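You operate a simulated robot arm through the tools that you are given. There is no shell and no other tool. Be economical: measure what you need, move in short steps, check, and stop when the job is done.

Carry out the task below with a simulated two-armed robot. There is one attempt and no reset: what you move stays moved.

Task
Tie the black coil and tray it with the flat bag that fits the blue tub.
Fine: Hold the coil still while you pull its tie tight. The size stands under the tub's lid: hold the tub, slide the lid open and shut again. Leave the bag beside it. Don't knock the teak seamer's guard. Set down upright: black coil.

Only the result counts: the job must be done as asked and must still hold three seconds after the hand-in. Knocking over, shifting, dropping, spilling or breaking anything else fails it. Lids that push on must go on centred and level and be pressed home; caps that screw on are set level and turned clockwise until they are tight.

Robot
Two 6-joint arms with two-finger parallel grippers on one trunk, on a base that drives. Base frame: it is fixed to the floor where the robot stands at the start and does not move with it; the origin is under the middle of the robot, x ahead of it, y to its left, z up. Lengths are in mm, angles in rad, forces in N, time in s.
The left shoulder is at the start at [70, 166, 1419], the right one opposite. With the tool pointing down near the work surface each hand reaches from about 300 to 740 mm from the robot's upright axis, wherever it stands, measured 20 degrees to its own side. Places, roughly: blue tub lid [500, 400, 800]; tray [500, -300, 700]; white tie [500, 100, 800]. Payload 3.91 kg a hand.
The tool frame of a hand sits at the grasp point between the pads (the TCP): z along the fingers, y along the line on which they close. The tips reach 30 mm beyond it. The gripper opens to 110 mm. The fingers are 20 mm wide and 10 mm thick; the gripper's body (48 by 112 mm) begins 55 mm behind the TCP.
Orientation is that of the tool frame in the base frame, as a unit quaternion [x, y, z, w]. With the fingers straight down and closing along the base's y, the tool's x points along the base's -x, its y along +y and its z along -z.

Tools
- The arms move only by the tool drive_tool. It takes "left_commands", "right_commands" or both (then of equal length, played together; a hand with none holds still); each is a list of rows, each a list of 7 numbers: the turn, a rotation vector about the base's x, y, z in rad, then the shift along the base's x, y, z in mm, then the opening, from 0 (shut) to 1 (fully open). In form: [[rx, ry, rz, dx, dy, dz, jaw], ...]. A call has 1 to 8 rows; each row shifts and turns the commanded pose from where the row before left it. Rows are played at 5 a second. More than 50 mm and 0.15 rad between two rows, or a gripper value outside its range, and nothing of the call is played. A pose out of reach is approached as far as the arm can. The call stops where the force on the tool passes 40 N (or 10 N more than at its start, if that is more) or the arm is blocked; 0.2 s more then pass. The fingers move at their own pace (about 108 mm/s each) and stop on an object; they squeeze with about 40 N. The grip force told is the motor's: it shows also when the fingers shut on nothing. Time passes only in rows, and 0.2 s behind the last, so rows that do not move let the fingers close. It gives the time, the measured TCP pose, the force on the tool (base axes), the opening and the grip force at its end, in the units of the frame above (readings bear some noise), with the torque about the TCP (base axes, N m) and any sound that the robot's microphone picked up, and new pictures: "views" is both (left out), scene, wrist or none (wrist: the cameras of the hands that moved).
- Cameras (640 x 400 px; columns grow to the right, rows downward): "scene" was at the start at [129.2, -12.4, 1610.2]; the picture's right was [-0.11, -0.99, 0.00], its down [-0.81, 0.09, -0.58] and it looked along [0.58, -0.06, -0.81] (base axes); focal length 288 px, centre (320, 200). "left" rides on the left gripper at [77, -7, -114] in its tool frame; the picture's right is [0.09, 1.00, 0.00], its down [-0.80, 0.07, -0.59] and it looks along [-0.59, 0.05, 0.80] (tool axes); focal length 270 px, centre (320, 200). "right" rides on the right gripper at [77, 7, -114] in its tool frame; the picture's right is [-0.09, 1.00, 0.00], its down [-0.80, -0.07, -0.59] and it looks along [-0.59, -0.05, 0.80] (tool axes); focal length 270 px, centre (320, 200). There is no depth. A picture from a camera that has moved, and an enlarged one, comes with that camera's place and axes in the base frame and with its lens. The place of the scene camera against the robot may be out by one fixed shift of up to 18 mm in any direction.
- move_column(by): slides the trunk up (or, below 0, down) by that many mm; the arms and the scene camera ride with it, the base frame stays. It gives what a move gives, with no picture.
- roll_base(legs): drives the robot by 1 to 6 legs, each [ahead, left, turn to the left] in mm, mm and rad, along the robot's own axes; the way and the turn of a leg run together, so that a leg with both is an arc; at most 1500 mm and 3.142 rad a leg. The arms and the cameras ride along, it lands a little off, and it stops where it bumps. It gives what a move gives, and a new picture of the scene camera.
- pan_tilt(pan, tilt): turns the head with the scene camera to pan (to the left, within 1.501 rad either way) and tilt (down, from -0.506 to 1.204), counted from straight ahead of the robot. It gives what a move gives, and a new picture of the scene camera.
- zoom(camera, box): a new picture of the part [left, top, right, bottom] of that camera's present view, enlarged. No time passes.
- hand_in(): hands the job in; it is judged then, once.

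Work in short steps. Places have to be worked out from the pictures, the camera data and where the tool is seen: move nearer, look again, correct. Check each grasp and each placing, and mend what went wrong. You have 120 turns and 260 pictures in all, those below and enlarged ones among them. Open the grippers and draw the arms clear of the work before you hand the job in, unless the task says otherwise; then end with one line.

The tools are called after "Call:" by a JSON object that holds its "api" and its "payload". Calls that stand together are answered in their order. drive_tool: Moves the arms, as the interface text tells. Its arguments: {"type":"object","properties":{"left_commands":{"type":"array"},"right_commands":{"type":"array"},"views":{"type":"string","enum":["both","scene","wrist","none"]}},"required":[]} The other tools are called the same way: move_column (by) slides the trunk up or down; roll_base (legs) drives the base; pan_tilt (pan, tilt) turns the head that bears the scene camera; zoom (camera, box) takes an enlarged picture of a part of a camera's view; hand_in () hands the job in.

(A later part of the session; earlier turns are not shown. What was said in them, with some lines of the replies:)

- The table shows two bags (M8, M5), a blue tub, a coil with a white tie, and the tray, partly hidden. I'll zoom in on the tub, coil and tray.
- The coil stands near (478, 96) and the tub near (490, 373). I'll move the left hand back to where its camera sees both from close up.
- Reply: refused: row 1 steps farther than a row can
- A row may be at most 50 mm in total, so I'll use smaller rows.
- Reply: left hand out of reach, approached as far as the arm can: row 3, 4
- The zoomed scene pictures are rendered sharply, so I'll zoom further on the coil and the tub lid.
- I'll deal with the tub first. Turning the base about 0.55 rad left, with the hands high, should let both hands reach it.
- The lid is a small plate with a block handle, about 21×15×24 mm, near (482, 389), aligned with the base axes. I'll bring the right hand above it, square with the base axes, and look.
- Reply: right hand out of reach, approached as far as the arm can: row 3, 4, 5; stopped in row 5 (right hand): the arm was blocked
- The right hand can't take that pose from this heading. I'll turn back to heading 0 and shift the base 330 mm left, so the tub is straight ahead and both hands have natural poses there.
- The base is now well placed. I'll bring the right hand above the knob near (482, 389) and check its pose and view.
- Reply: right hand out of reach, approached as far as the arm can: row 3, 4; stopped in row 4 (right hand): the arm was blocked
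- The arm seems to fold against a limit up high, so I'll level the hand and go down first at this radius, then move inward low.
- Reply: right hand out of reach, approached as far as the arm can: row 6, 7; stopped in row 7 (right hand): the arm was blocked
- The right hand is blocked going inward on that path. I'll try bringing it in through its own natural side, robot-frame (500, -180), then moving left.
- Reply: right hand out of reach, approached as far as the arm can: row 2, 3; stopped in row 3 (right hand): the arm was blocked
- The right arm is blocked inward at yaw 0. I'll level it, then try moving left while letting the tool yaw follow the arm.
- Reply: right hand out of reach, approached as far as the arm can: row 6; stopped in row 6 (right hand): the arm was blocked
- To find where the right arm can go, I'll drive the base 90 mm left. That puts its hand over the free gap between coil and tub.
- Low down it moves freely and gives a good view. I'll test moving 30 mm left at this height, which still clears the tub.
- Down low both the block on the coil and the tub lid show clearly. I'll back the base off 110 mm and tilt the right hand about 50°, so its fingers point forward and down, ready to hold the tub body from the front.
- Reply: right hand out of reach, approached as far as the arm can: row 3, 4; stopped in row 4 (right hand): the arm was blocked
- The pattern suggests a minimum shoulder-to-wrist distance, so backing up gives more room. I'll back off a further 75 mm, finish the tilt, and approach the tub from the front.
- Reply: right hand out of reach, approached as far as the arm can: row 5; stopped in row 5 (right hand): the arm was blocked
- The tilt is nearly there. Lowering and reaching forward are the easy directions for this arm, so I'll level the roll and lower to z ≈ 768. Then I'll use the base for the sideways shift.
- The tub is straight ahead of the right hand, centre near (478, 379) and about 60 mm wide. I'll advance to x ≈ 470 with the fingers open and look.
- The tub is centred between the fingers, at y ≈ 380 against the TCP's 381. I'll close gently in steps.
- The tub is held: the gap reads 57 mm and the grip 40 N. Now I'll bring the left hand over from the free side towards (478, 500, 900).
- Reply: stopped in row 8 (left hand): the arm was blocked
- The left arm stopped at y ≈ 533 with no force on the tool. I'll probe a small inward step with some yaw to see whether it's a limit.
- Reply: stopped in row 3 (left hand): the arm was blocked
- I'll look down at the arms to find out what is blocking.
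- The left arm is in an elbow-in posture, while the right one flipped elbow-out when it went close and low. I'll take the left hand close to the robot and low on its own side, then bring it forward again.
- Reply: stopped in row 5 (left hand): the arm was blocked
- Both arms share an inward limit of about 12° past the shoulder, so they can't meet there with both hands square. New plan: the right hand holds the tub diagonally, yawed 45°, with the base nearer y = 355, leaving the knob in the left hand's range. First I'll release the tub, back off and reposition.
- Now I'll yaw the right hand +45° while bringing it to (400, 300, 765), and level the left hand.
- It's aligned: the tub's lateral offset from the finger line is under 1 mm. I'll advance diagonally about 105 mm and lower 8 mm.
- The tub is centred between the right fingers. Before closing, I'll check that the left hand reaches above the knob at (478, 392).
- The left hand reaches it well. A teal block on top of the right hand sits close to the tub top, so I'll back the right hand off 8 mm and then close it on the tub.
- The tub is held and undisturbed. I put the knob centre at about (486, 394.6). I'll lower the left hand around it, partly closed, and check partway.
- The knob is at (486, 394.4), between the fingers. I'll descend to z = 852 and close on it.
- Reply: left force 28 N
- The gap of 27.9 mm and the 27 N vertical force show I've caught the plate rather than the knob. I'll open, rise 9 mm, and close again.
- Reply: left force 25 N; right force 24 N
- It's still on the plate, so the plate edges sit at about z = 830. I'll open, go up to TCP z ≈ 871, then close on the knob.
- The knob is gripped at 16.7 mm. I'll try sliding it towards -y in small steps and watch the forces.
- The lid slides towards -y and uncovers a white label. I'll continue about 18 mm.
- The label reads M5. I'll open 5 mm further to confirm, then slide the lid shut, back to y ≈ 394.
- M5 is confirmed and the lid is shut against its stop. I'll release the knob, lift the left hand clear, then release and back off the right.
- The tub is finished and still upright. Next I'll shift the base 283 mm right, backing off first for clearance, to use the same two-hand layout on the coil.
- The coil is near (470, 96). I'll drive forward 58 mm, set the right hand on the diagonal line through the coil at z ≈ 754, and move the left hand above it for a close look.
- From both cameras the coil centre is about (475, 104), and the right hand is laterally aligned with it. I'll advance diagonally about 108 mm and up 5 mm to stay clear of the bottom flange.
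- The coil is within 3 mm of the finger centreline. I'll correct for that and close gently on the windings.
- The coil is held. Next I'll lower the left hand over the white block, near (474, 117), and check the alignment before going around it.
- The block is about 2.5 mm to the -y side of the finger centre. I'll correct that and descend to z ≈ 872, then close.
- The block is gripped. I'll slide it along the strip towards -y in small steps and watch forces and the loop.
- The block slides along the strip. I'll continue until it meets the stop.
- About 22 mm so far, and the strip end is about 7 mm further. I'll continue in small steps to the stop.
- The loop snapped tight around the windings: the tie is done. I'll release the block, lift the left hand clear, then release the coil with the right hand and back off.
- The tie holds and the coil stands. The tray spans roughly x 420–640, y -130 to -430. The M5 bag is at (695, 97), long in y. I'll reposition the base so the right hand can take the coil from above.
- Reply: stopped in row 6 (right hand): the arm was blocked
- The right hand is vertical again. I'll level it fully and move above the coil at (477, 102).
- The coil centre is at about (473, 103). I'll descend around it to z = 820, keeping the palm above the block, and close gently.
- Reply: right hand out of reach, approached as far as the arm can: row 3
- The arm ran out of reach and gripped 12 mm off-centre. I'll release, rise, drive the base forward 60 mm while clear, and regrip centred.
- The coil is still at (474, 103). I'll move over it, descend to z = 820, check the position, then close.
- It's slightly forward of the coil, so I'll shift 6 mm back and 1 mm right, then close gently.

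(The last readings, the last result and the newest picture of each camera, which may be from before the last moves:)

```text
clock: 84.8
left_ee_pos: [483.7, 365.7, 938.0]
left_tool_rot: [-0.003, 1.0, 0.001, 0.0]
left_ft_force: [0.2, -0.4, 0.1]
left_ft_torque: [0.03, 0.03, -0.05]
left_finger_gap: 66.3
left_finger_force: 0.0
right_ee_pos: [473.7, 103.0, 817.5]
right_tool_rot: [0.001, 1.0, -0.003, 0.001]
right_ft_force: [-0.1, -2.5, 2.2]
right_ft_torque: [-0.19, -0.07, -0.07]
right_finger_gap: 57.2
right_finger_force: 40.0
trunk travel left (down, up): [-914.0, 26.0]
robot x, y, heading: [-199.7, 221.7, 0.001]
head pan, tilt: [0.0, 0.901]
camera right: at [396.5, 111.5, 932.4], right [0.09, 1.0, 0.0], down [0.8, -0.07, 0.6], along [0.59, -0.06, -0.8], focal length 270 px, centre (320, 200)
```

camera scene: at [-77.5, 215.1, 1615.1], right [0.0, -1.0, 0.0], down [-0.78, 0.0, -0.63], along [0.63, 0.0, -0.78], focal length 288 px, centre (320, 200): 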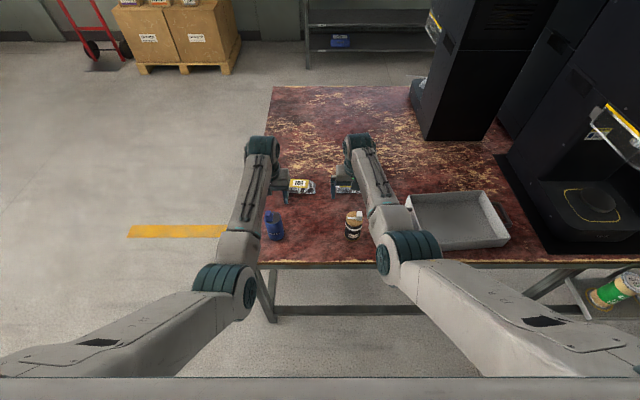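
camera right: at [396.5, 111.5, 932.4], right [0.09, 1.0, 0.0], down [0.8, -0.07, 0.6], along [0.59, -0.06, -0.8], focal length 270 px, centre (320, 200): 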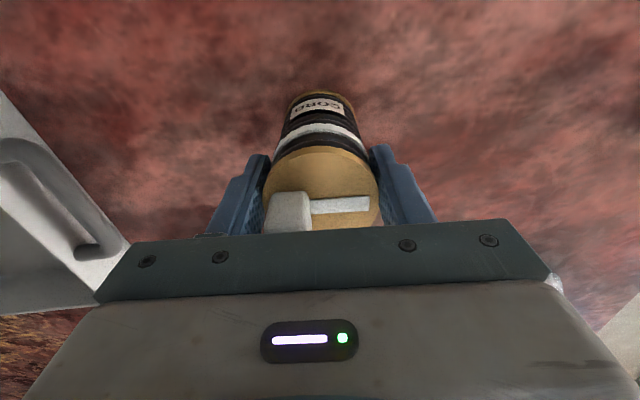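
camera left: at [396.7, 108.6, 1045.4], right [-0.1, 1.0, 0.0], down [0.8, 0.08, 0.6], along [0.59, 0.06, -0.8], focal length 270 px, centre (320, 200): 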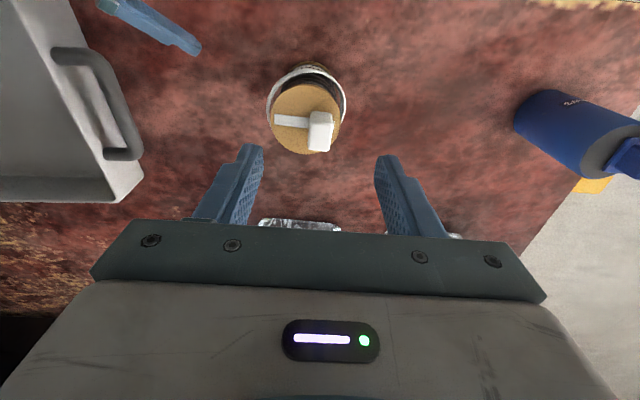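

The coil is gripped squarely. I'll lift it 100 mm and check that it hangs straight and where the tray is.

Call:
{"api": "drive_tool", "payload": {"right_commands": [[0, 0, 0, 0, 0, 15, 0.4], [0, 0, 0, 0, 0, 25, 0.4], [0, 0, 0, 0, 0, 30, 0.4], [0, 0, 0, 0, 0, 30, 0.4], [0, 0, 0, 0, 0, 10, 0.4]], "views": "both"}}

Call:
{"api": "zoom", "payload": {"camera": "scene", "box": [300, 130, 540, 280]}}

```text
clock: 86.0
left_ee_pos: [482.8, 366.4, 938.5]
left_tool_rot: [-0.003, 1.0, -0.001, 0.0]
left_ft_force: [-0.2, 0.4, 0.2]
left_ft_torque: [0.03, 0.03, 0.0]
left_finger_gap: 66.0
left_finger_force: 0.1
right_ee_pos: [473.2, 104.6, 927.4]
right_tool_rot: [0.001, 1.0, -0.001, 0.0]
right_ft_force: [0.2, 0.4, -1.7]
right_ft_torque: [-0.02, 0.04, -0.02]
right_finger_gap: 56.8
right_finger_force: 40.2
trunk travel left (down, up): [-914.0, 26.0]
robot x, y, heading: [-196.9, 224.3, -0.003]
head pan, tilt: [0.0, 0.901]
camera scene: at [-66.4, 218.0, 1614.0], right [0.0, -1.0, 0.0], down [-0.78, 0.0, -0.62], along [0.62, 0.0, -0.78], focal length 288 px, centre (320, 200)
camera right: at [395.7, 112.2, 1042.7], right [0.09, 1.0, 0.0], down [0.8, -0.07, 0.6], along [0.59, -0.06, -0.8], focal length 270 px, centre (320, 200)
```

scene: 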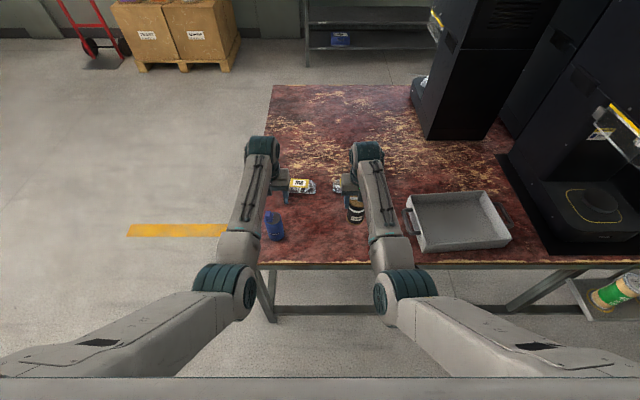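
right: 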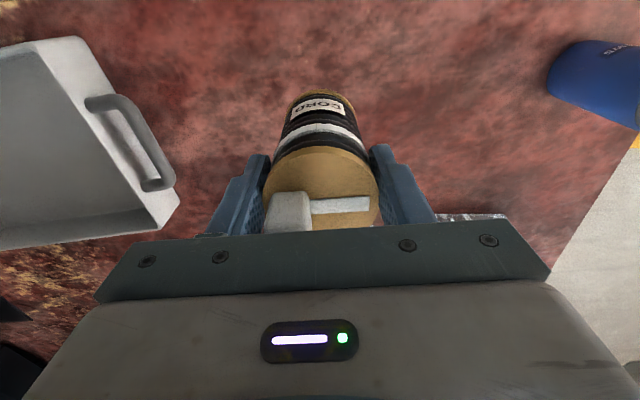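

```text
2.67 times, centred on (420, 205) of scene
camera zoom: at [-66.4, 218.0, 1614.0], right [0.0, -1.0, 0.0], down [-0.78, 0.0, -0.62], along [0.62, 0.0, -0.78], focal length 767 px, centre (53, 187)
```

zoom: 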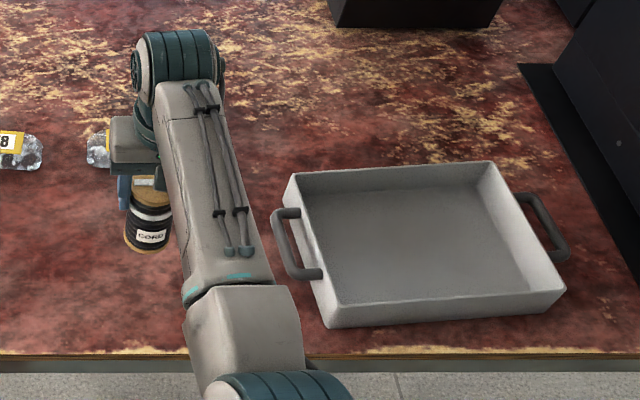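

The coil hangs straight and is clear. I'll roll the base 303 mm right and 42 mm ahead to bring it over the left part of the tray.

Call:
{"api": "roll_base", "payload": {"legs": [[0, -303, 0], [42, 0, 0]]}}

Call:
{"api": "zoom", "payload": {"camera": "right", "box": [0, 0, 640, 400]}}

Call:
{"api": "zoom", "payload": {"camera": "scene", "box": [270, 130, 510, 280]}}

```text
clock: 88.5
left_ee_pos: [518.5, 61.6, 943.0]
left_tool_rot: [-0.001, 1.0, -0.001, 0.003]
left_ft_force: [-0.8, 0.1, -0.5]
left_ft_torque: [0.0, -0.07, 0.0]
left_finger_gap: 66.0
left_finger_force: 0.1
right_ee_pos: [506.6, -200.8, 932.9]
right_tool_rot: [0.002, 1.0, -0.003, 0.005]
right_ft_force: [0.2, 0.1, -2.0]
right_ft_torque: [0.05, -0.03, 0.0]
right_finger_gap: 56.9
right_finger_force: 40.6
trunk travel left (down, up): [-914.0, 26.0]
robot x, y, heading: [-159.4, -78.9, -0.006]
head pan, tilt: [0.0, 0.901]
camera scene: at [-37.2, -85.0, 1615.1], right [0.0, -1.0, 0.0], down [-0.78, 0.0, -0.63], along [0.63, 0.0, -0.78], focal length 288 px, centre (320, 200)
```

scene: 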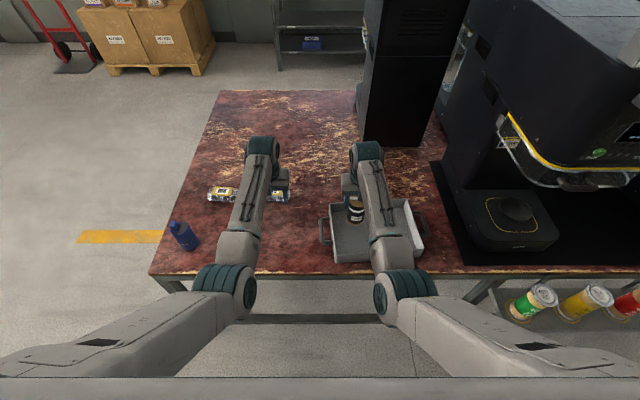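

```text
1.00 times, centred on (320, 200) of right
camera zoom: at [429.0, -192.4, 1047.2], right [0.09, 1.0, 0.0], down [0.8, -0.07, 0.6], along [0.6, -0.06, -0.8], focal length 270 px, centre (320, 200)
```

zoom: 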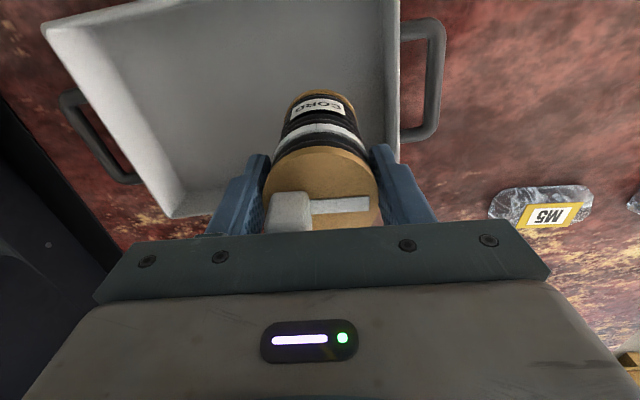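

```text
2.67 times, centred on (390, 205) of scene
camera zoom: at [-37.2, -85.0, 1615.1], right [0.0, -1.0, 0.0], down [-0.78, 0.0, -0.63], along [0.63, 0.0, -0.78], focal length 767 px, centre (133, 187)
```

zoom: 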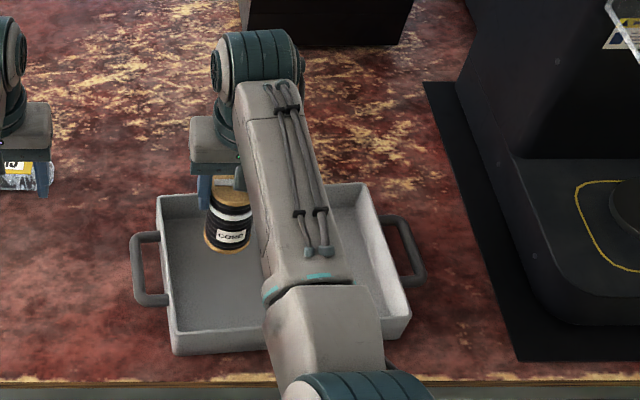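

The coil is over the tray floor, which spans y from about -150 to -425. I'll lower it to just above the floor, then creep down to contact.

Call:
{"api": "drive_tool", "payload": {"right_commands": [[0, 0, 0, 3, 0, -25, 0.4], [0, 0, 0, 3, 0, -30, 0.4], [0, 0, 0, 0, 0, -25, 0.4], [0, 0, 0, 0, 0, -15, 0.4], [0, 0, 0, 0, 0, 0, 0.4]], "views": "wrist"}}

```text
clock: 89.7
left_ee_pos: [522.6, 60.3, 938.1]
left_tool_rot: [-0.002, 1.0, 0.0, 0.001]
left_ft_force: [0.3, 0.4, -0.4]
left_ft_torque: [0.02, 0.03, 0.02]
left_finger_gap: 65.9
left_finger_force: 0.1
right_ee_pos: [518.0, -201.0, 833.5]
right_tool_rot: [0.001, 1.0, -0.002, 0.0]
right_ft_force: [-0.7, -1.0, -1.5]
right_ft_torque: [-0.01, 0.05, -0.02]
right_finger_gap: 57.2
right_finger_force: 39.8
trunk travel left (down, up): [-914.0, 26.0]
robot x, y, heading: [-159.4, -82.5, 0.001]
head pan, tilt: [0.0, 0.901]
camera right: at [441.4, -192.9, 948.0], right [0.09, 1.0, 0.0], down [0.8, -0.07, 0.6], along [0.59, -0.06, -0.8], focal length 270 px, centre (320, 200)
```

right: 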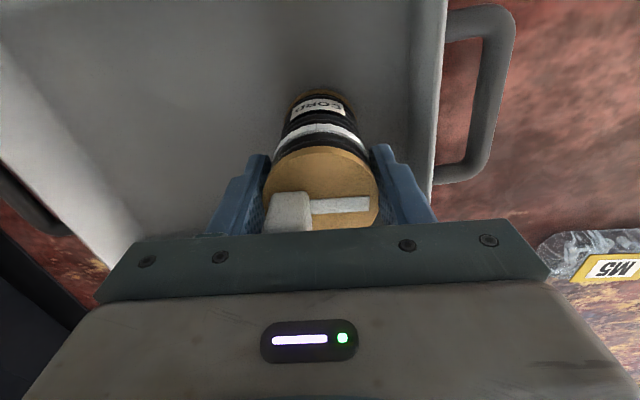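

Call:
{"api": "drive_tool", "payload": {"right_commands": [[0, 0, 0, 0, 0, -3, 0.4], [0, 0, 0, 0, 0, -2, 0.4], [0, 0, 0, 0, 0, -2, 0.4], [0, 0, 0, 0, 0, 0, 0.4]], "views": "none"}}

```text
clock: 90.7
left_ee_pos: [522.8, 59.6, 938.3]
left_tool_rot: [-0.002, 1.0, 0.0, 0.0]
left_ft_force: [-0.2, 0.1, -0.3]
left_ft_torque: [0.0, -0.01, 0.03]
left_finger_gap: 66.0
left_finger_force: 0.0
right_ee_pos: [519.7, -202.2, 825.4]
right_tool_rot: [0.002, 1.0, -0.001, 0.0]
right_ft_force: [-0.5, 0.1, -1.0]
right_ft_torque: [0.02, 0.0, -0.01]
right_finger_gap: 57.1
right_finger_force: 39.9
trunk travel left (down, up): [-914.0, 26.0]
robot x, y, heading: [-158.2, -83.3, -0.001]
head pan, tilt: [0.0, 0.901]
```

There's no contact yet at z = 825, so I'll keep creeping down.

Call:
{"api": "drive_tool", "payload": {"right_commands": [[0, 0, 0, 0, 0, -1.5, 0.4], [0, 0, 0, 0, 0, -1.5, 0.4], [0, 0, 0, 0, 0, 0, 0.4]], "views": "none"}}

```text
clock: 91.5
left_ee_pos: [521.9, 60.3, 938.6]
left_tool_rot: [-0.001, 1.0, 0.0, 0.001]
left_ft_force: [-0.1, -0.4, 0.3]
left_ft_torque: [-0.03, 0.0, 0.01]
left_finger_gap: 66.2
left_finger_force: 0.0
right_ee_pos: [519.1, -200.6, 823.2]
right_tool_rot: [0.002, 1.0, -0.002, 0.001]
right_ft_force: [-0.7, 0.1, 6.3]
right_ft_torque: [0.12, 0.1, 0.02]
right_finger_gap: 57.0
right_finger_force: 40.1
trunk travel left (down, up): [-914.0, 26.0]
robot x, y, heading: [-158.9, -81.9, -0.001]
head pan, tilt: [0.0, 0.901]
```

The coil touches the tray floor (6 N upward). I'll open just enough, let it settle, and rise straight up.

Call:
{"api": "drive_tool", "payload": {"right_commands": [[0, 0, 0, 0, 0, 0, 0.54], [0, 0, 0, 0, 0, 0, 0.6], [0, 0, 0, 0, 0, 0, 0.68], [0, 0, 0, 0, 0, 5, 0.68], [0, 0, 0, 0, 0, 25, 0.68], [0, 0, 0, 0, 0, 40, 0.8], [0, 0, 0, 0, 0, 30, 1]], "views": "both"}}

Call:
{"api": "zoom", "payload": {"camera": "scene", "box": [270, 130, 510, 280]}}

```text
clock: 93.1
left_ee_pos: [522.8, 60.3, 937.3]
left_tool_rot: [-0.003, 1.0, -0.001, 0.0]
left_ft_force: [0.0, -0.8, 0.2]
left_ft_torque: [-0.01, 0.01, 0.05]
left_finger_gap: 66.1
left_finger_force: 0.0
right_ee_pos: [517.7, -201.4, 922.6]
right_tool_rot: [0.002, 1.0, -0.001, 0.0]
right_ft_force: [0.5, -0.6, 0.7]
right_ft_torque: [0.02, 0.02, -0.01]
right_finger_gap: 109.6
right_finger_force: 0.1
trunk travel left (down, up): [-914.0, 26.0]
robot x, y, heading: [-157.1, -79.8, -0.005]
head pan, tilt: [0.0, 0.901]
camera scene: at [-26.0, -86.1, 1614.0], right [0.0, -1.0, 0.0], down [-0.78, 0.0, -0.62], along [0.62, 0.0, -0.78], focal length 288 px, centre (320, 200)
camera right: at [440.8, -192.7, 1037.5], right [0.09, 1.0, 0.0], down [0.8, -0.07, 0.6], along [0.59, -0.06, -0.8], focal length 270 px, centre (320, 200)
```

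scene: 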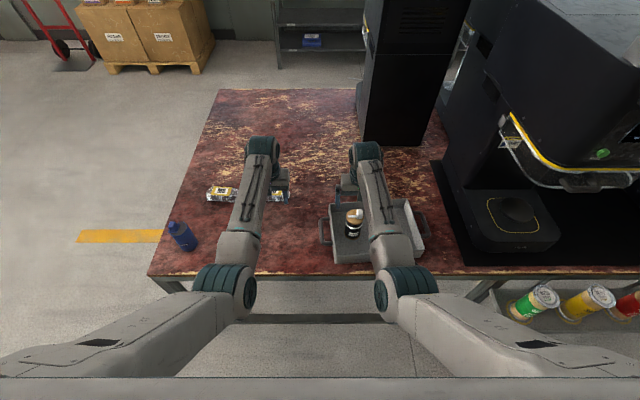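
right: 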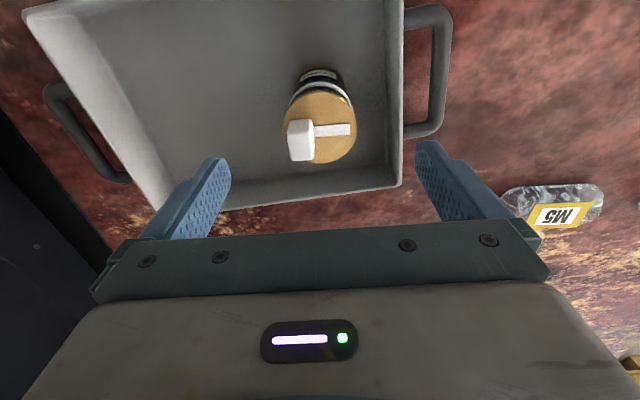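

```text
2.67 times, centred on (390, 205) of scene
camera zoom: at [-26.0, -86.1, 1614.0], right [0.0, -1.0, 0.0], down [-0.78, 0.0, -0.62], along [0.62, 0.0, -0.78], focal length 767 px, centre (133, 187)
```

zoom: 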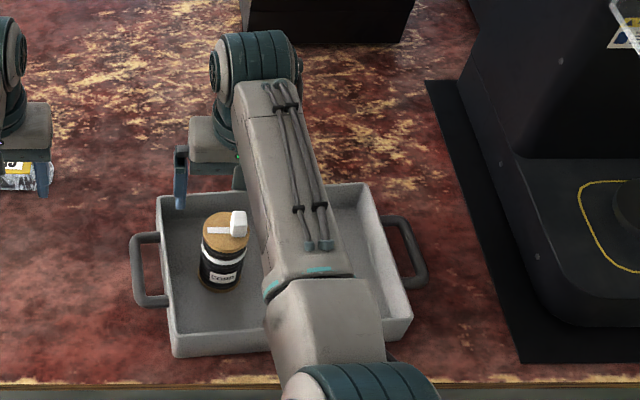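

The coil stands upright in the tray. Next is the M5 bag: I'll roll the base left 300 mm and ahead 150 mm so the right hand is over it.

Call:
{"api": "roll_base", "payload": {"legs": [[0, 300, 0], [150, 0, 0]]}}

Call:
{"api": "zoom", "payload": {"camera": "right", "box": [0, 0, 640, 400]}}

```text
clock: 96.1
left_ee_pos: [670.4, 360.0, 939.5]
left_tool_rot: [-0.001, 1.0, 0.0, 0.001]
left_ft_force: [-0.6, -0.8, 0.3]
left_ft_torque: [0.0, -0.03, 0.01]
left_finger_gap: 66.0
left_finger_force: 0.1
right_ee_pos: [664.7, 100.2, 924.2]
right_tool_rot: [0.002, 1.0, -0.002, 0.003]
right_ft_force: [0.1, 0.3, 1.0]
right_ft_torque: [0.02, -0.02, 0.03]
right_finger_gap: 110.1
right_finger_force: 0.0
trunk travel left (down, up): [-914.0, 26.0]
robot x, y, heading: [-7.5, 222.7, 0.001]
head pan, tilt: [0.0, 0.901]
camera scene: at [119.8, 214.0, 1614.3], right [-0.01, -1.0, 0.0], down [-0.78, 0.0, -0.62], along [0.62, 0.0, -0.78], focal length 288 px, centre (320, 200)
```

scene: 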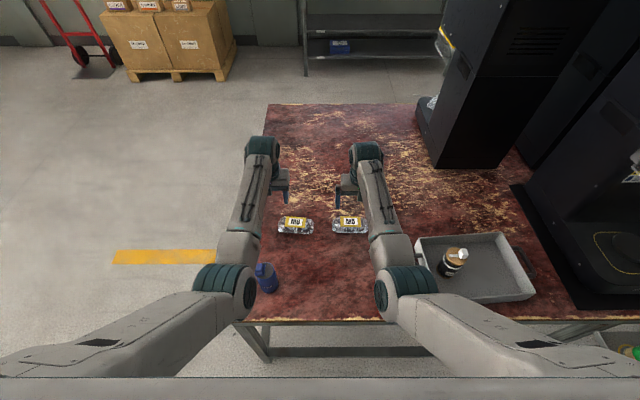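

```text
1.00 times, centred on (320, 200) of right
camera zoom: at [587.9, 106.8, 1038.6], right [0.09, 1.0, 0.0], down [0.8, -0.07, 0.6], along [0.59, -0.06, -0.8], focal length 270 px, centre (320, 200)
```

zoom: 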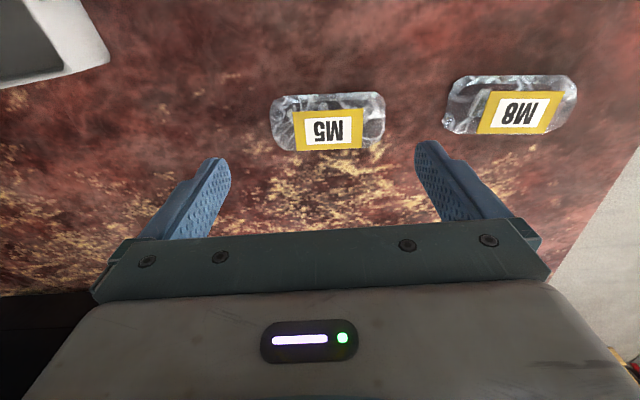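

The M5 bag is centred at about (702, 104), 60 mm wide in x and 131 mm long in y. I need the jaws closing along x, so I'll drive 35 mm closer and yaw the hand by 90°.

Call:
{"api": "roll_base", "payload": {"legs": [[35, 0, 0]]}}

Call:
{"api": "drive_tool", "payload": {"right_commands": [[0, 0, 0.143, 0, 0, 0, 1], [0, 0, 0.143, 0, 0, 0, 1], [0, 0, 0.143, 0, 0, 0, 1], [0, 0, 0.143, 0, 0, 0, 1], [0, 0, 0.143, 0, 0, 0, 1], [0, 0, 0.143, 0, 0, 0, 1], [0, 0, 0.143, 0, 0, 0, 1], [0, 0, 0.143, 0, 0, 0, 1]], "views": "none"}}

```text
clock: 97.0
left_ee_pos: [701.8, 359.9, 942.2]
left_tool_rot: [-0.001, 1.0, 0.0, 0.002]
left_ft_force: [-1.3, 0.2, 1.0]
left_ft_torque: [0.02, -0.03, -0.02]
left_finger_gap: 66.2
left_finger_force: 0.0
right_ee_pos: [696.7, 97.4, 926.5]
right_tool_rot: [0.003, 1.0, -0.002, 0.003]
right_ft_force: [-0.2, 0.5, 0.6]
right_ft_torque: [-0.01, -0.03, 0.0]
right_finger_gap: 110.0
right_finger_force: 0.1
trunk travel left (down, up): [-914.0, 26.0]
robot x, y, heading: [26.6, 220.9, -0.004]
head pan, tilt: [0.0, 0.901]
camera scene: at [148.4, 213.3, 1614.9], right [-0.01, -1.0, 0.0], down [-0.78, 0.0, -0.63], along [0.63, 0.0, -0.78], focal length 288 px, centre (320, 200)
```

scene: 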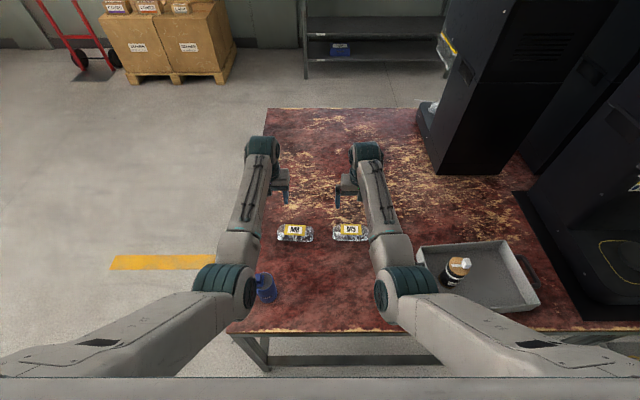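

```text
clock: 98.8
left_ee_pos: [706.5, 359.2, 937.9]
left_tool_rot: [-0.001, 1.0, 0.0, 0.0]
left_ft_force: [0.9, 0.1, 0.1]
left_ft_torque: [0.0, 0.0, -0.02]
left_finger_gap: 66.2
left_finger_force: 0.0
right_ee_pos: [700.5, 99.0, 922.1]
right_tool_rot: [-0.539, 0.842, -0.002, 0.002]
right_ft_force: [-0.3, -0.5, -1.0]
right_ft_torque: [0.03, 0.02, -0.03]
right_finger_gap: 109.9
right_finger_force: 0.0
trunk travel left (down, up): [-914.0, 26.0]
robot x, y, heading: [26.3, 217.7, -0.003]
head pan, tilt: [0.0, 0.901]
```

Yaw works well. I'll finish the turn to 90°, centre over the bag, come down to z ≈ 830 and look.

Call:
{"api": "drive_tool", "payload": {"right_commands": [[0, 0, 0.143, 0, 2, -10, 1], [0, 0, 0.143, 1, 2, -20, 1], [0, 0, 0.141, 1, 1, -30, 1], [0, 0, 0, 0, 0, -30, 1], [0, 0, 0, 0, 0, 0, 1]], "views": "both"}}

```text
clock: 100.0
left_ee_pos: [706.9, 359.9, 938.6]
left_tool_rot: [-0.001, 1.0, 0.0, 0.0]
left_ft_force: [-0.1, 0.4, 0.3]
left_ft_torque: [-0.01, 0.0, -0.03]
left_finger_gap: 66.0
left_finger_force: 0.0
right_ee_pos: [704.4, 103.1, 831.6]
right_tool_rot: [-0.706, 0.709, -0.002, 0.002]
right_ft_force: [0.2, -0.3, -0.2]
right_ft_torque: [0.02, 0.0, -0.01]
right_finger_gap: 109.8
right_finger_force: 0.0
trunk travel left (down, up): [-914.0, 26.0]
robot x, y, heading: [26.6, 219.4, -0.007]
head pan, tilt: [0.0, 0.901]
camera scene: at [157.4, 213.6, 1614.0], right [-0.01, -1.0, 0.0], down [-0.78, 0.0, -0.62], along [0.62, 0.0, -0.78], focal length 288 px, centre (320, 200)
camera right: at [696.4, 26.8, 947.5], right [-1.0, 0.09, 0.0], down [0.07, 0.8, 0.6], along [0.06, 0.59, -0.8], focal length 270 px, centre (320, 200)
```

scene: 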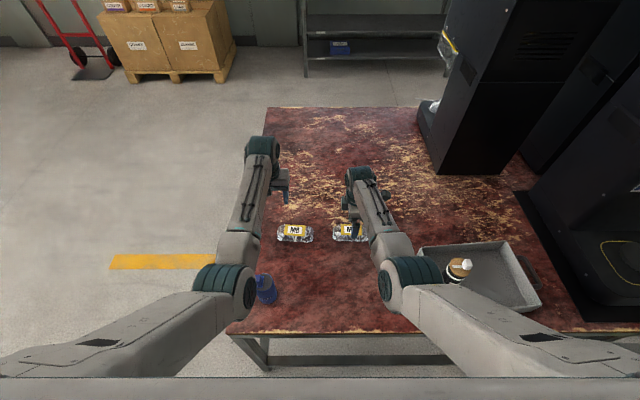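
right: 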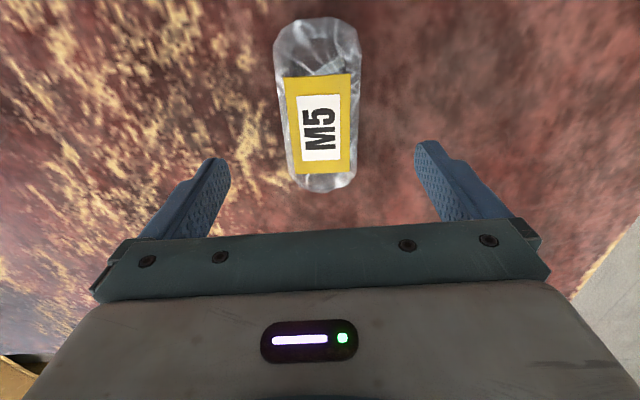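

The bag is centred between the fingers at about (705, 104). I'll descend to z = 756, tips about 6 mm above the table, and close gently.

Call:
{"api": "drive_tool", "payload": {"right_commands": [[0, 0, 0, 0, 0, -25, 1], [0, 0, 0, 0, 0, -25, 1], [0, 0, 0, 0, 0, -20, 1], [0, 0, 0, 0, 0, -6, 0.8], [0, 0, 0, 0, 0, 0, 0.65], [0, 0, 0, 0, 0, 0, 0.58], [0, 0, 0, 0, 0, 0, 0.5], [0, 0, 0, 0, 0, 0, 0.4]], "views": "wrist"}}

```text
clock: 101.8
left_ee_pos: [707.2, 359.8, 938.3]
left_tool_rot: [-0.001, 1.0, 0.0, -0.001]
left_ft_force: [-0.3, 0.3, 0.0]
left_ft_torque: [0.0, -0.03, -0.01]
left_finger_gap: 65.8
left_finger_force: 0.1
right_ee_pos: [693.8, 99.3, 763.0]
right_tool_rot: [-0.705, 0.709, -0.001, 0.001]
right_ft_force: [0.1, 0.4, -0.2]
right_ft_torque: [-0.01, 0.02, 0.05]
right_finger_gap: 61.6
right_finger_force: 39.5
right hand out of reach, approached as far as the arm can: row 3, 4
trunk travel left (down, up): [-914.0, 26.0]
robot x, y, heading: [29.8, 220.1, -0.008]
head pan, tilt: [0.0, 0.901]
camera right: at [687.2, 23.3, 877.2], right [-1.0, 0.09, 0.0], down [0.07, 0.8, 0.6], along [0.06, 0.59, -0.8], focal length 270 px, centre (320, 200)
```

right: 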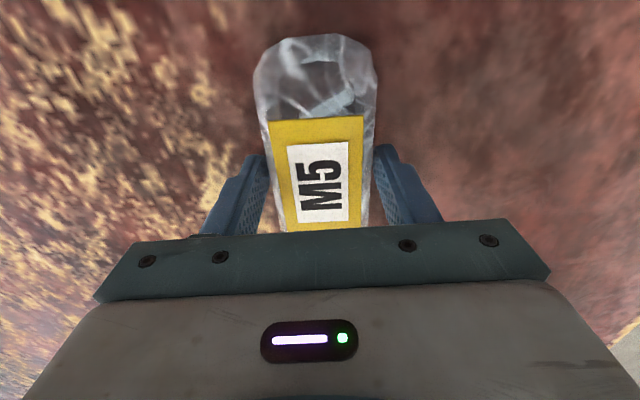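

Reach ran out slightly early, so the tips are at z ≈ 733, but the bag is gripped at 61.6 mm. I'll test-lift it slowly and look.

Call:
{"api": "drive_tool", "payload": {"right_commands": [[0, 0, 0, -5, 0, 10, 0.4], [0, 0, 0, -5, 0, 15, 0.4], [0, 0, 0, 0, 0, 15, 0.4], [0, 0, 0, 0, 0, 0, 0.4]], "views": "both"}}

Call:
{"api": "zoom", "payload": {"camera": "scene", "box": [270, 160, 430, 260]}}

```text
clock: 102.8
left_ee_pos: [708.0, 359.2, 938.5]
left_tool_rot: [-0.001, 1.0, -0.001, 0.0]
left_ft_force: [0.2, 0.2, -0.3]
left_ft_torque: [0.01, -0.02, -0.03]
left_finger_gap: 66.1
left_finger_force: 0.1
right_ee_pos: [684.8, 100.6, 802.7]
right_tool_rot: [-0.705, 0.709, -0.002, 0.001]
right_ft_force: [0.9, 0.7, -1.6]
right_ft_torque: [-0.02, 0.0, 0.0]
right_finger_gap: 61.5
right_finger_force: 40.6
trunk travel left (down, up): [-914.0, 26.0]
robot x, y, heading: [24.6, 217.7, -0.008]
head pan, tilt: [0.0, 0.901]
camera scene: at [158.4, 213.3, 1613.9], right [-0.01, -1.0, 0.0], down [-0.78, 0.0, -0.62], along [0.62, 0.0, -0.78], focal length 288 px, centre (320, 200)
camera right: at [677.3, 23.4, 916.8], right [-1.0, 0.09, 0.0], down [0.07, 0.8, 0.6], along [0.06, 0.59, -0.8], focal length 270 px, centre (320, 200)
```

scene: 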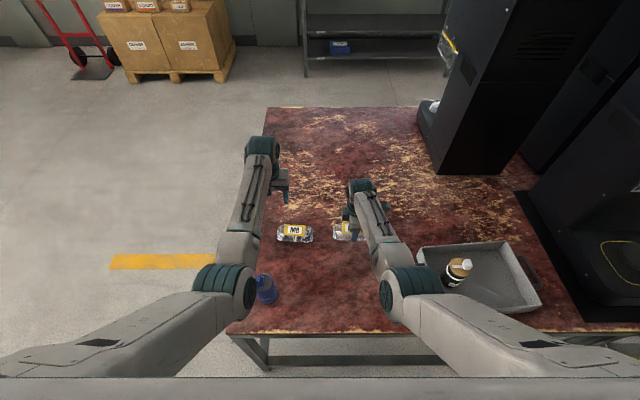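
right: 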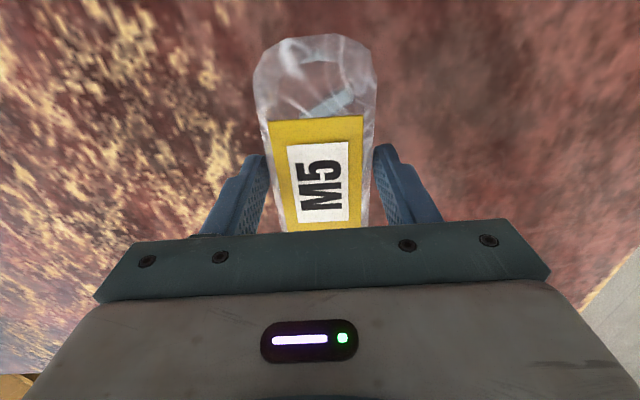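

```text
4.00 times, centred on (350, 210) of scene
camera zoom: at [158.4, 213.3, 1613.9], right [-0.01, -1.0, 0.0], down [-0.78, 0.0, -0.62], along [0.62, 0.0, -0.78], focal length 1150 px, centre (200, 160)
```

zoom: 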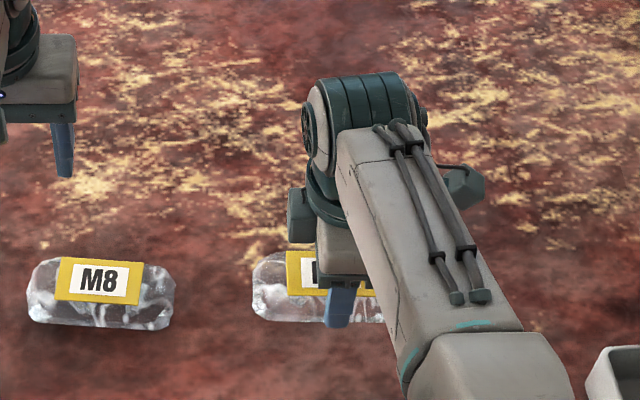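

The bag is securely lifted. I'll raise it to z ≈ 935, above the coil's height, then roll right along x ≈ 680, well away from the coil.

Call:
{"api": "drive_tool", "payload": {"right_commands": [[0, 0, 0, -5, 0, 35, 0.4], [0, 0, 0, -5, 0, 40, 0.4], [0, 0, 0, 0, 0, 40, 0.4], [0, 0, 0, 0, 0, 20, 0.4], [0, 0, 0, 0, 0, 0, 0.4]], "views": "none"}}

Call:
{"api": "roll_base", "payload": {"legs": [[0, -380, 0]]}}

```text
clock: 104.0
left_ee_pos: [707.5, 359.8, 937.1]
left_tool_rot: [0.0, 1.0, 0.0, -0.001]
left_ft_force: [-1.0, 0.3, 0.4]
left_ft_torque: [0.01, 0.02, 0.01]
left_finger_gap: 65.9
left_finger_force: 0.2
right_ee_pos: [674.4, 99.9, 938.7]
right_tool_rot: [-0.705, 0.709, -0.002, 0.001]
right_ft_force: [0.1, 1.3, -1.0]
right_ft_torque: [-0.03, 0.0, 0.0]
right_finger_gap: 61.5
right_finger_force: 40.2
trunk travel left (down, up): [-914.0, 26.0]
robot x, y, heading: [23.5, 221.9, -0.004]
head pan, tilt: [0.0, 0.901]
```

```text
clock: 106.4
left_ee_pos: [705.4, -20.3, 936.6]
left_tool_rot: [-0.001, 1.0, 0.0, -0.001]
left_ft_force: [0.9, 0.9, -0.4]
left_ft_torque: [0.0, -0.02, 0.01]
left_finger_gap: 66.0
left_finger_force: 0.1
right_ee_pos: [672.7, -279.2, 938.3]
right_tool_rot: [-0.706, 0.708, -0.001, 0.001]
right_ft_force: [-0.1, 0.0, -1.4]
right_ft_torque: [-0.02, 0.0, -0.02]
right_finger_gap: 61.2
right_finger_force: 40.1
trunk travel left (down, up): [-914.0, 26.0]
robot x, y, heading: [21.8, -163.5, -0.001]
head pan, tilt: [0.0, 0.901]
camera scene: at [156.2, -165.8, 1614.0], right [0.0, -1.0, 0.0], down [-0.78, 0.0, -0.62], along [0.62, 0.0, -0.78], focal length 288 px, centre (320, 200)
```

scene: 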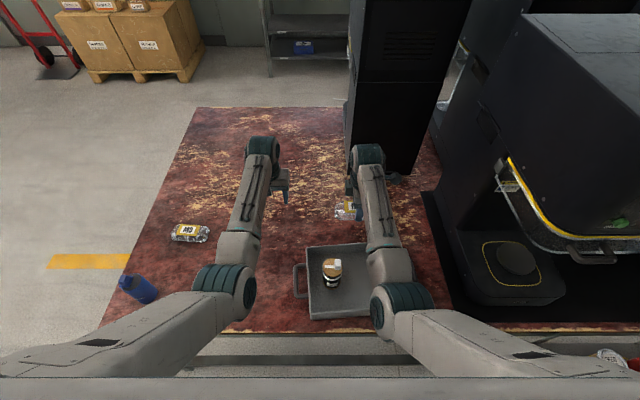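

It's clear of the coil. I'll back the base 125 mm, then move the hand right to y ≈ -325 with the bag still high, and look.

Call:
{"api": "drive_tool", "payload": {"right_commands": [[0, 0, 0, 0, -22, 0, 0.4], [0, 0, 0, 0, -23, 0, 0.4]], "views": "none"}}

Call:
{"api": "roll_base", "payload": {"legs": [[-130, 0, 0]]}}

Call:
{"api": "zoom", "payload": {"camera": "right", "box": [0, 0, 640, 400]}}

Call:
{"api": "zoom", "payload": {"camera": "scene", "box": [270, 130, 510, 280]}}

```text
clock: 107.0
left_ee_pos: [704.8, -20.9, 937.5]
left_tool_rot: [-0.001, 1.0, 0.0, 0.001]
left_ft_force: [0.2, -0.8, 0.3]
left_ft_torque: [0.0, -0.01, 0.02]
left_finger_gap: 66.1
left_finger_force: 0.1
right_ee_pos: [674.5, -325.6, 938.7]
right_tool_rot: [-0.706, 0.708, -0.001, 0.003]
right_ft_force: [-1.1, -0.4, -1.7]
right_ft_torque: [-0.04, 0.0, -0.02]
right_finger_gap: 61.3
right_finger_force: 40.1
trunk travel left (down, up): [-914.0, 26.0]
robot x, y, heading: [25.3, -163.8, -0.004]
head pan, tilt: [0.0, 0.901]
```

```text
clock: 108.3
left_ee_pos: [577.1, -19.7, 936.8]
left_tool_rot: [-0.002, 1.0, 0.0, 0.0]
left_ft_force: [0.4, -0.2, -0.6]
left_ft_torque: [0.0, 0.02, 0.01]
left_finger_gap: 65.8
left_finger_force: 0.1
right_ee_pos: [546.7, -326.1, 937.3]
right_tool_rot: [-0.706, 0.708, 0.001, 0.001]
right_ft_force: [0.3, 1.2, -2.2]
right_ft_torque: [-0.03, 0.01, 0.0]
right_finger_gap: 61.5
right_finger_force: 39.9
trunk travel left (down, up): [-914.0, 26.0]
robot x, y, heading: [-109.0, -158.8, -0.009]
head pan, tilt: [0.0, 0.901]
camera scene: at [30.1, -167.2, 1613.6], right [0.0, -1.0, 0.0], down [-0.79, 0.0, -0.62], along [0.62, 0.0, -0.79], focal length 288 px, centre (320, 200)
```

scene: 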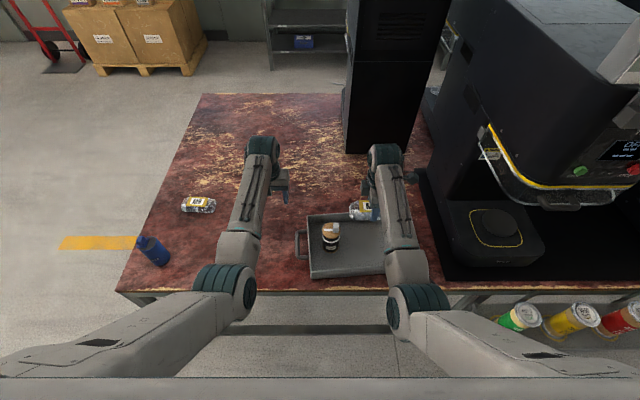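

```text
1.00 times, centred on (320, 200) of right
camera zoom: at [539.2, -401.4, 1052.0], right [-1.0, 0.09, 0.0], down [0.07, 0.8, 0.6], along [0.06, 0.59, -0.8], focal length 270 px, centre (320, 200)
```

zoom: 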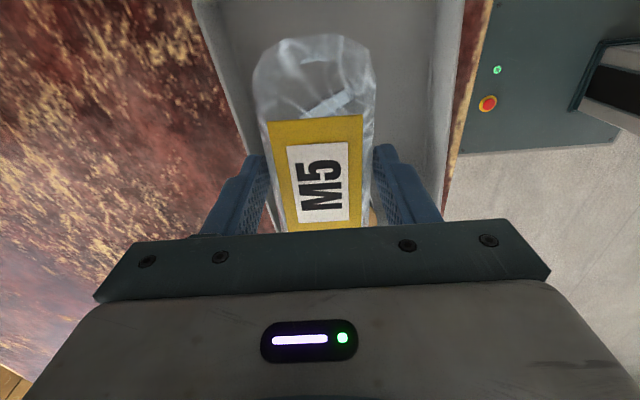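

```text
2.67 times, centred on (390, 205) of scene
camera zoom: at [30.1, -167.2, 1613.6], right [0.0, -1.0, 0.0], down [-0.79, 0.0, -0.62], along [0.62, 0.0, -0.79], focal length 767 px, centre (133, 187)
```

zoom: 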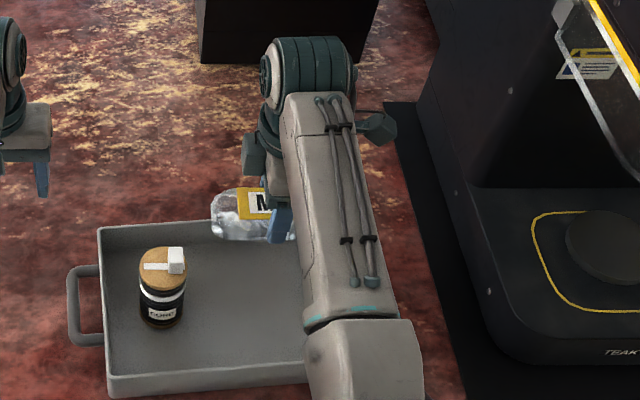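

The tray floor here spans x from about 420 to 633, so x ≈ 528 is mid-tray and the bag will lie at y -260 to -392, beside the coil. I'll lower it to just above the floor.

Call:
{"api": "drive_tool", "payload": {"right_commands": [[0, 0, 0, -19, 2, 0, 0.4], [0, 0, 0, 0, 0, -35, 0.4], [0, 0, 0, 0, 0, -35, 0.4], [0, 0, 0, 0, 0, -35, 0.4], [0, 0, 0, 0, 0, -30, 0.4], [0, 0, 0, 0, 0, -22, 0.4], [0, 0, 0, 0, 0, 0, 0.4]], "views": "both"}}

Call:
{"api": "zoom", "payload": {"camera": "scene", "box": [270, 150, 510, 300]}}

```text
clock: 109.9
left_ee_pos: [576.3, -19.9, 937.4]
left_tool_rot: [-0.002, 1.0, 0.0, 0.0]
left_ft_force: [0.1, -0.4, 0.4]
left_ft_torque: [0.02, -0.01, -0.01]
left_finger_gap: 66.0
left_finger_force: 0.0
right_ee_pos: [524.3, -323.3, 782.1]
right_tool_rot: [-0.706, 0.708, 0.0, 0.002]
right_ft_force: [-0.4, 0.2, -1.8]
right_ft_torque: [-0.01, 0.04, 0.01]
right_finger_gap: 61.3
right_finger_force: 40.3
trunk travel left (down, up): [-914.0, 26.0]
robot x, y, heading: [-104.8, -156.6, -0.006]
head pan, tilt: [0.0, 0.901]
camera scene: at [26.5, -167.0, 1614.0], right [0.0, -1.0, 0.0], down [-0.78, 0.0, -0.62], along [0.62, 0.0, -0.78], focal length 288 px, centre (320, 200)
camera right: at [517.7, -400.2, 896.5], right [-1.0, 0.09, 0.0], down [0.07, 0.8, 0.6], along [0.06, 0.59, -0.8], focal length 270 px, centre (320, 200)
```

scene: 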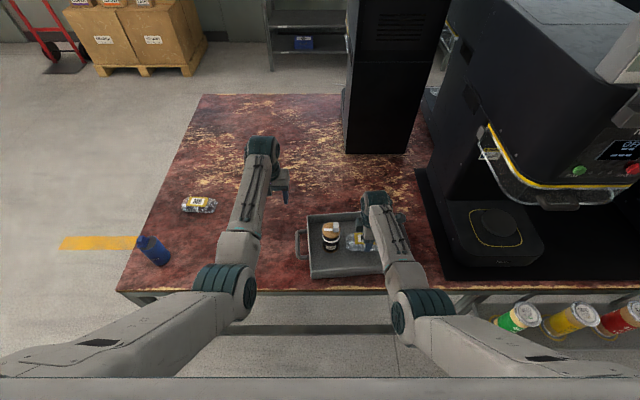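
right: 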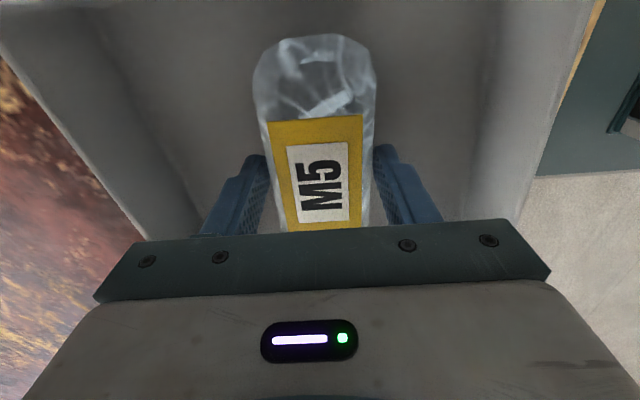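

```text
2.67 times, centred on (390, 225) of scene
camera zoom: at [26.5, -167.0, 1614.0], right [0.0, -1.0, 0.0], down [-0.78, 0.0, -0.62], along [0.62, 0.0, -0.78], focal length 767 px, centre (133, 133)
```

zoom: 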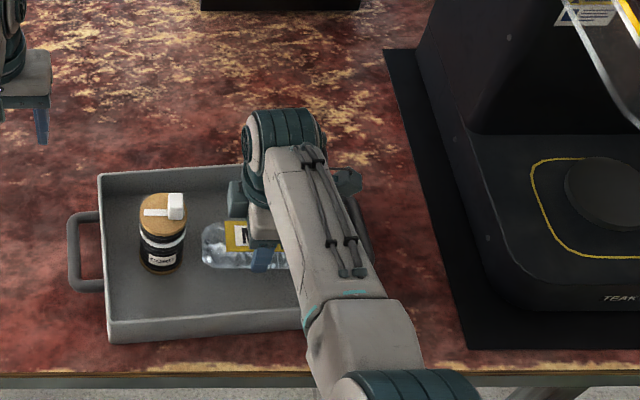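

The bag is clear of the coil and the walls. I'll creep down to the floor.

Call:
{"api": "drive_tool", "payload": {"right_commands": [[0, 0, 0, 0, -4, -5, 0.4], [0, 0, 0, 0, 0, -4, 0.4], [0, 0, 0, 0, 0, -3, 0.4], [0, 0, 0, 0, 0, -2, 0.4], [0, 0, 0, 0, 0, 0, 0.4]], "views": "none"}}

```text
clock: 111.1
left_ee_pos: [576.0, -19.9, 938.7]
left_tool_rot: [-0.002, 1.0, 0.0, 0.0]
left_ft_force: [0.5, 0.0, 0.0]
left_ft_torque: [0.0, -0.02, 0.05]
left_finger_gap: 66.2
left_finger_force: 0.1
right_ee_pos: [525.4, -326.7, 768.2]
right_tool_rot: [-0.706, 0.708, -0.001, 0.002]
right_ft_force: [-0.3, 0.0, 4.8]
right_ft_torque: [0.02, 0.17, -0.05]
right_finger_gap: 61.2
right_finger_force: 40.1
trunk travel left (down, up): [-914.0, 26.0]
robot x, y, heading: [-106.8, -160.8, -0.003]
head pan, tilt: [0.0, 0.901]
```

Contact at z = 768 (4.8 N). I'll release gently and rise straight up.

Call:
{"api": "drive_tool", "payload": {"right_commands": [[0, 0, 0, 0, 0, 0, 0.58], [0, 0, 0, 0, 0, 0, 0.65], [0, 0, 0, 0, 0, 0, 0.75], [0, 0, 0, 0, 0, 15, 0.75], [0, 0, 0, 0, 0, 35, 0.75], [0, 0, 0, 0, 0, 45, 0.75], [0, 0, 0, 0, 0, 45, 0.75], [0, 0, 0, 0, 0, 20, 0.75]], "views": "wrist"}}

Call:
{"api": "zoom", "payload": {"camera": "scene", "box": [270, 150, 510, 300]}}

```text
clock: 112.9
left_ee_pos: [576.7, -20.9, 938.4]
left_tool_rot: [-0.002, 1.0, 0.0, 0.0]
left_ft_force: [0.1, 0.1, 0.6]
left_ft_torque: [0.02, 0.03, -0.07]
left_finger_gap: 65.9
left_finger_force: 0.0
right_ee_pos: [525.1, -326.3, 927.7]
right_tool_rot: [-0.704, 0.71, -0.001, 0.002]
right_ft_force: [0.2, -0.3, -0.2]
right_ft_torque: [-0.01, 0.03, 0.0]
right_finger_gap: 82.4
right_finger_force: 0.1
trunk travel left (down, up): [-914.0, 26.0]
robot x, y, heading: [-105.2, -165.2, -0.004]
head pan, tilt: [0.0, 0.901]
camera right: at [517.9, -403.2, 1042.6], right [-1.0, 0.09, 0.0], down [0.07, 0.8, 0.6], along [0.06, 0.59, -0.8], focal length 270 px, centre (320, 200)
```

right: 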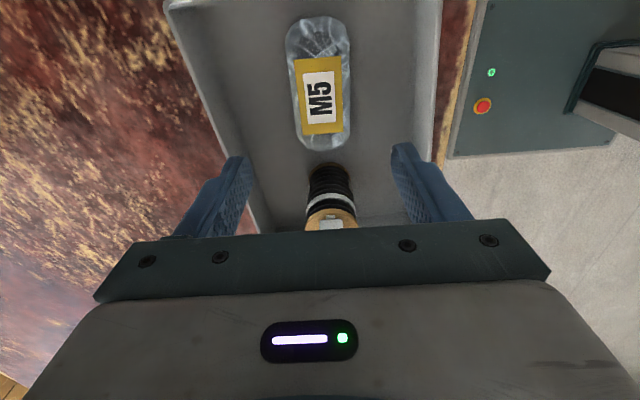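

```text
2.67 times, centred on (390, 225) of scene
camera zoom: at [26.5, -167.0, 1614.0], right [0.0, -1.0, 0.0], down [-0.78, 0.0, -0.62], along [0.62, 0.0, -0.78], focal length 767 px, centre (133, 133)
```

zoom: 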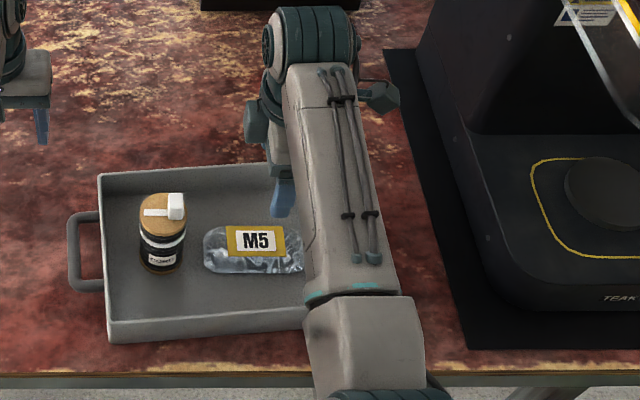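

The coil is upright and the bag lies flat beside it in the tray. I'll back the base well away with the arms high, and open the left gripper.

Call:
{"api": "roll_base", "payload": {"legs": [[-300, 60, 0]]}}

Call:
{"api": "drive_tool", "payload": {"left_commands": [[0, 0, 0, 0, 0, 0, 1], [0, 0, 0, 0, 0, 0, 1]], "right_commands": [[0, 0, 0, 0, 0, 0, 1], [0, 0, 0, 0, 0, 0, 1]], "views": "scene"}}

Call:
{"api": "zoom", "payload": {"camera": "scene", "box": [160, 100, 440, 275]}}

```text
clock: 115.0
left_ee_pos: [280.4, 41.3, 936.1]
left_tool_rot: [-0.002, 1.0, 0.0, -0.001]
left_ft_force: [-0.9, -1.0, 0.3]
left_ft_torque: [-0.02, 0.02, 0.04]
left_finger_gap: 65.9
left_finger_force: 0.1
right_ee_pos: [228.3, -265.9, 925.7]
right_tool_rot: [-0.705, 0.709, 0.0, 0.002]
right_ft_force: [0.0, 0.2, -0.2]
right_ft_torque: [0.01, 0.03, -0.05]
right_finger_gap: 82.5
right_finger_force: 0.0
trunk travel left (down, up): [-914.0, 26.0]
robot x, y, heading: [-405.4, -101.8, -0.004]
head pan, tilt: [0.0, 0.901]
camera scene: at [-268.9, -106.4, 1613.7], right [0.0, -1.0, 0.0], down [-0.78, 0.0, -0.62], along [0.62, 0.0, -0.78], focal length 288 px, centre (320, 200)
```

scene: 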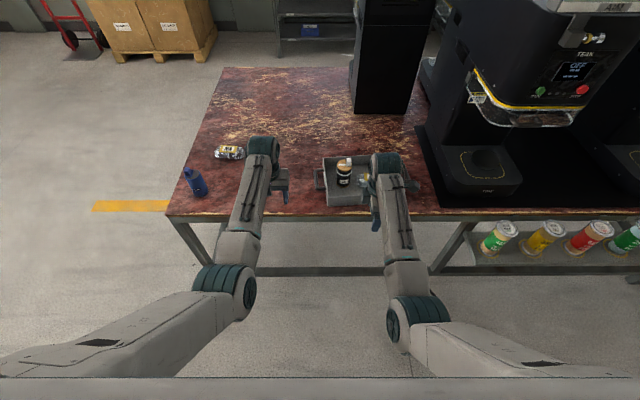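

```text
clock: 115.6
left_ee_pos: [278.4, 40.9, 937.0]
left_tool_rot: [-0.002, 1.0, -0.001, -0.001]
left_ft_force: [0.0, -0.5, 0.0]
left_ft_torque: [0.0, -0.02, 0.0]
left_finger_gap: 110.1
left_finger_force: 0.0
right_ee_pos: [227.3, -264.6, 926.3]
right_tool_rot: [-0.706, 0.708, 0.0, 0.002]
right_ft_force: [-0.7, 0.1, -0.2]
right_ft_torque: [0.01, 0.01, -0.04]
right_finger_gap: 109.9
right_finger_force: 0.0
trunk travel left (down, up): [-914.0, 26.0]
robot x, y, heading: [-407.4, -96.5, -0.005]
head pan, tilt: [0.0, 0.901]
camera scene: at [-270.4, -106.1, 1613.9], right [0.0, -1.0, 0.0], down [-0.78, 0.0, -0.62], along [0.62, 0.0, -0.78], focal length 288 px, centre (320, 200)
```

scene: 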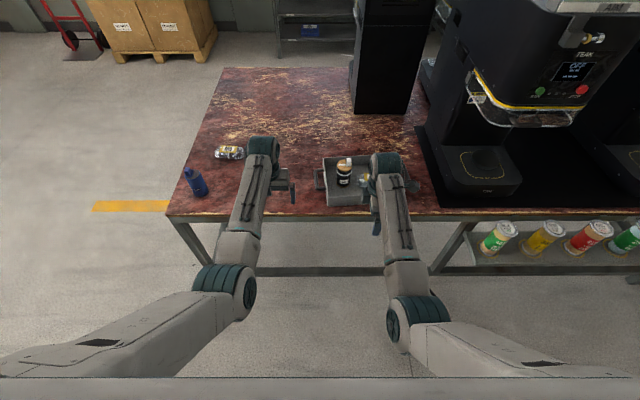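

```text
2.29 times, centred on (300, 188) of scene
camera zoom: at [-270.4, -106.1, 1613.9], right [0.0, -1.0, 0.0], down [-0.78, 0.0, -0.62], along [0.62, 0.0, -0.78], focal length 657 px, centre (366, 229)
```

zoom: 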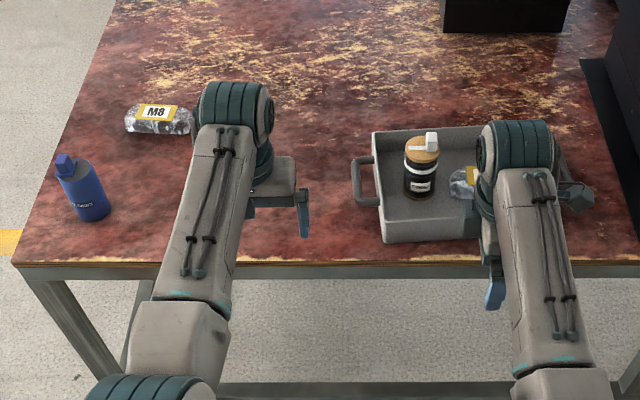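

Everything is in place: the tie is tight, the coil is upright in the tray with the M5 bag beside it, the tub is shut, M8 is untouched, and the seamer was never approached. I'm handing it in.

Call:
{"api": "hand_in", "payload": {}}

```text
The job is handed in.
```

I tied the black coil and set it upright in the tray with the flat M5 bag beside it. M5 is the size under the blue tub's lid, which I slid shut again, and I kept clear of the teak seamer's guard throughout.
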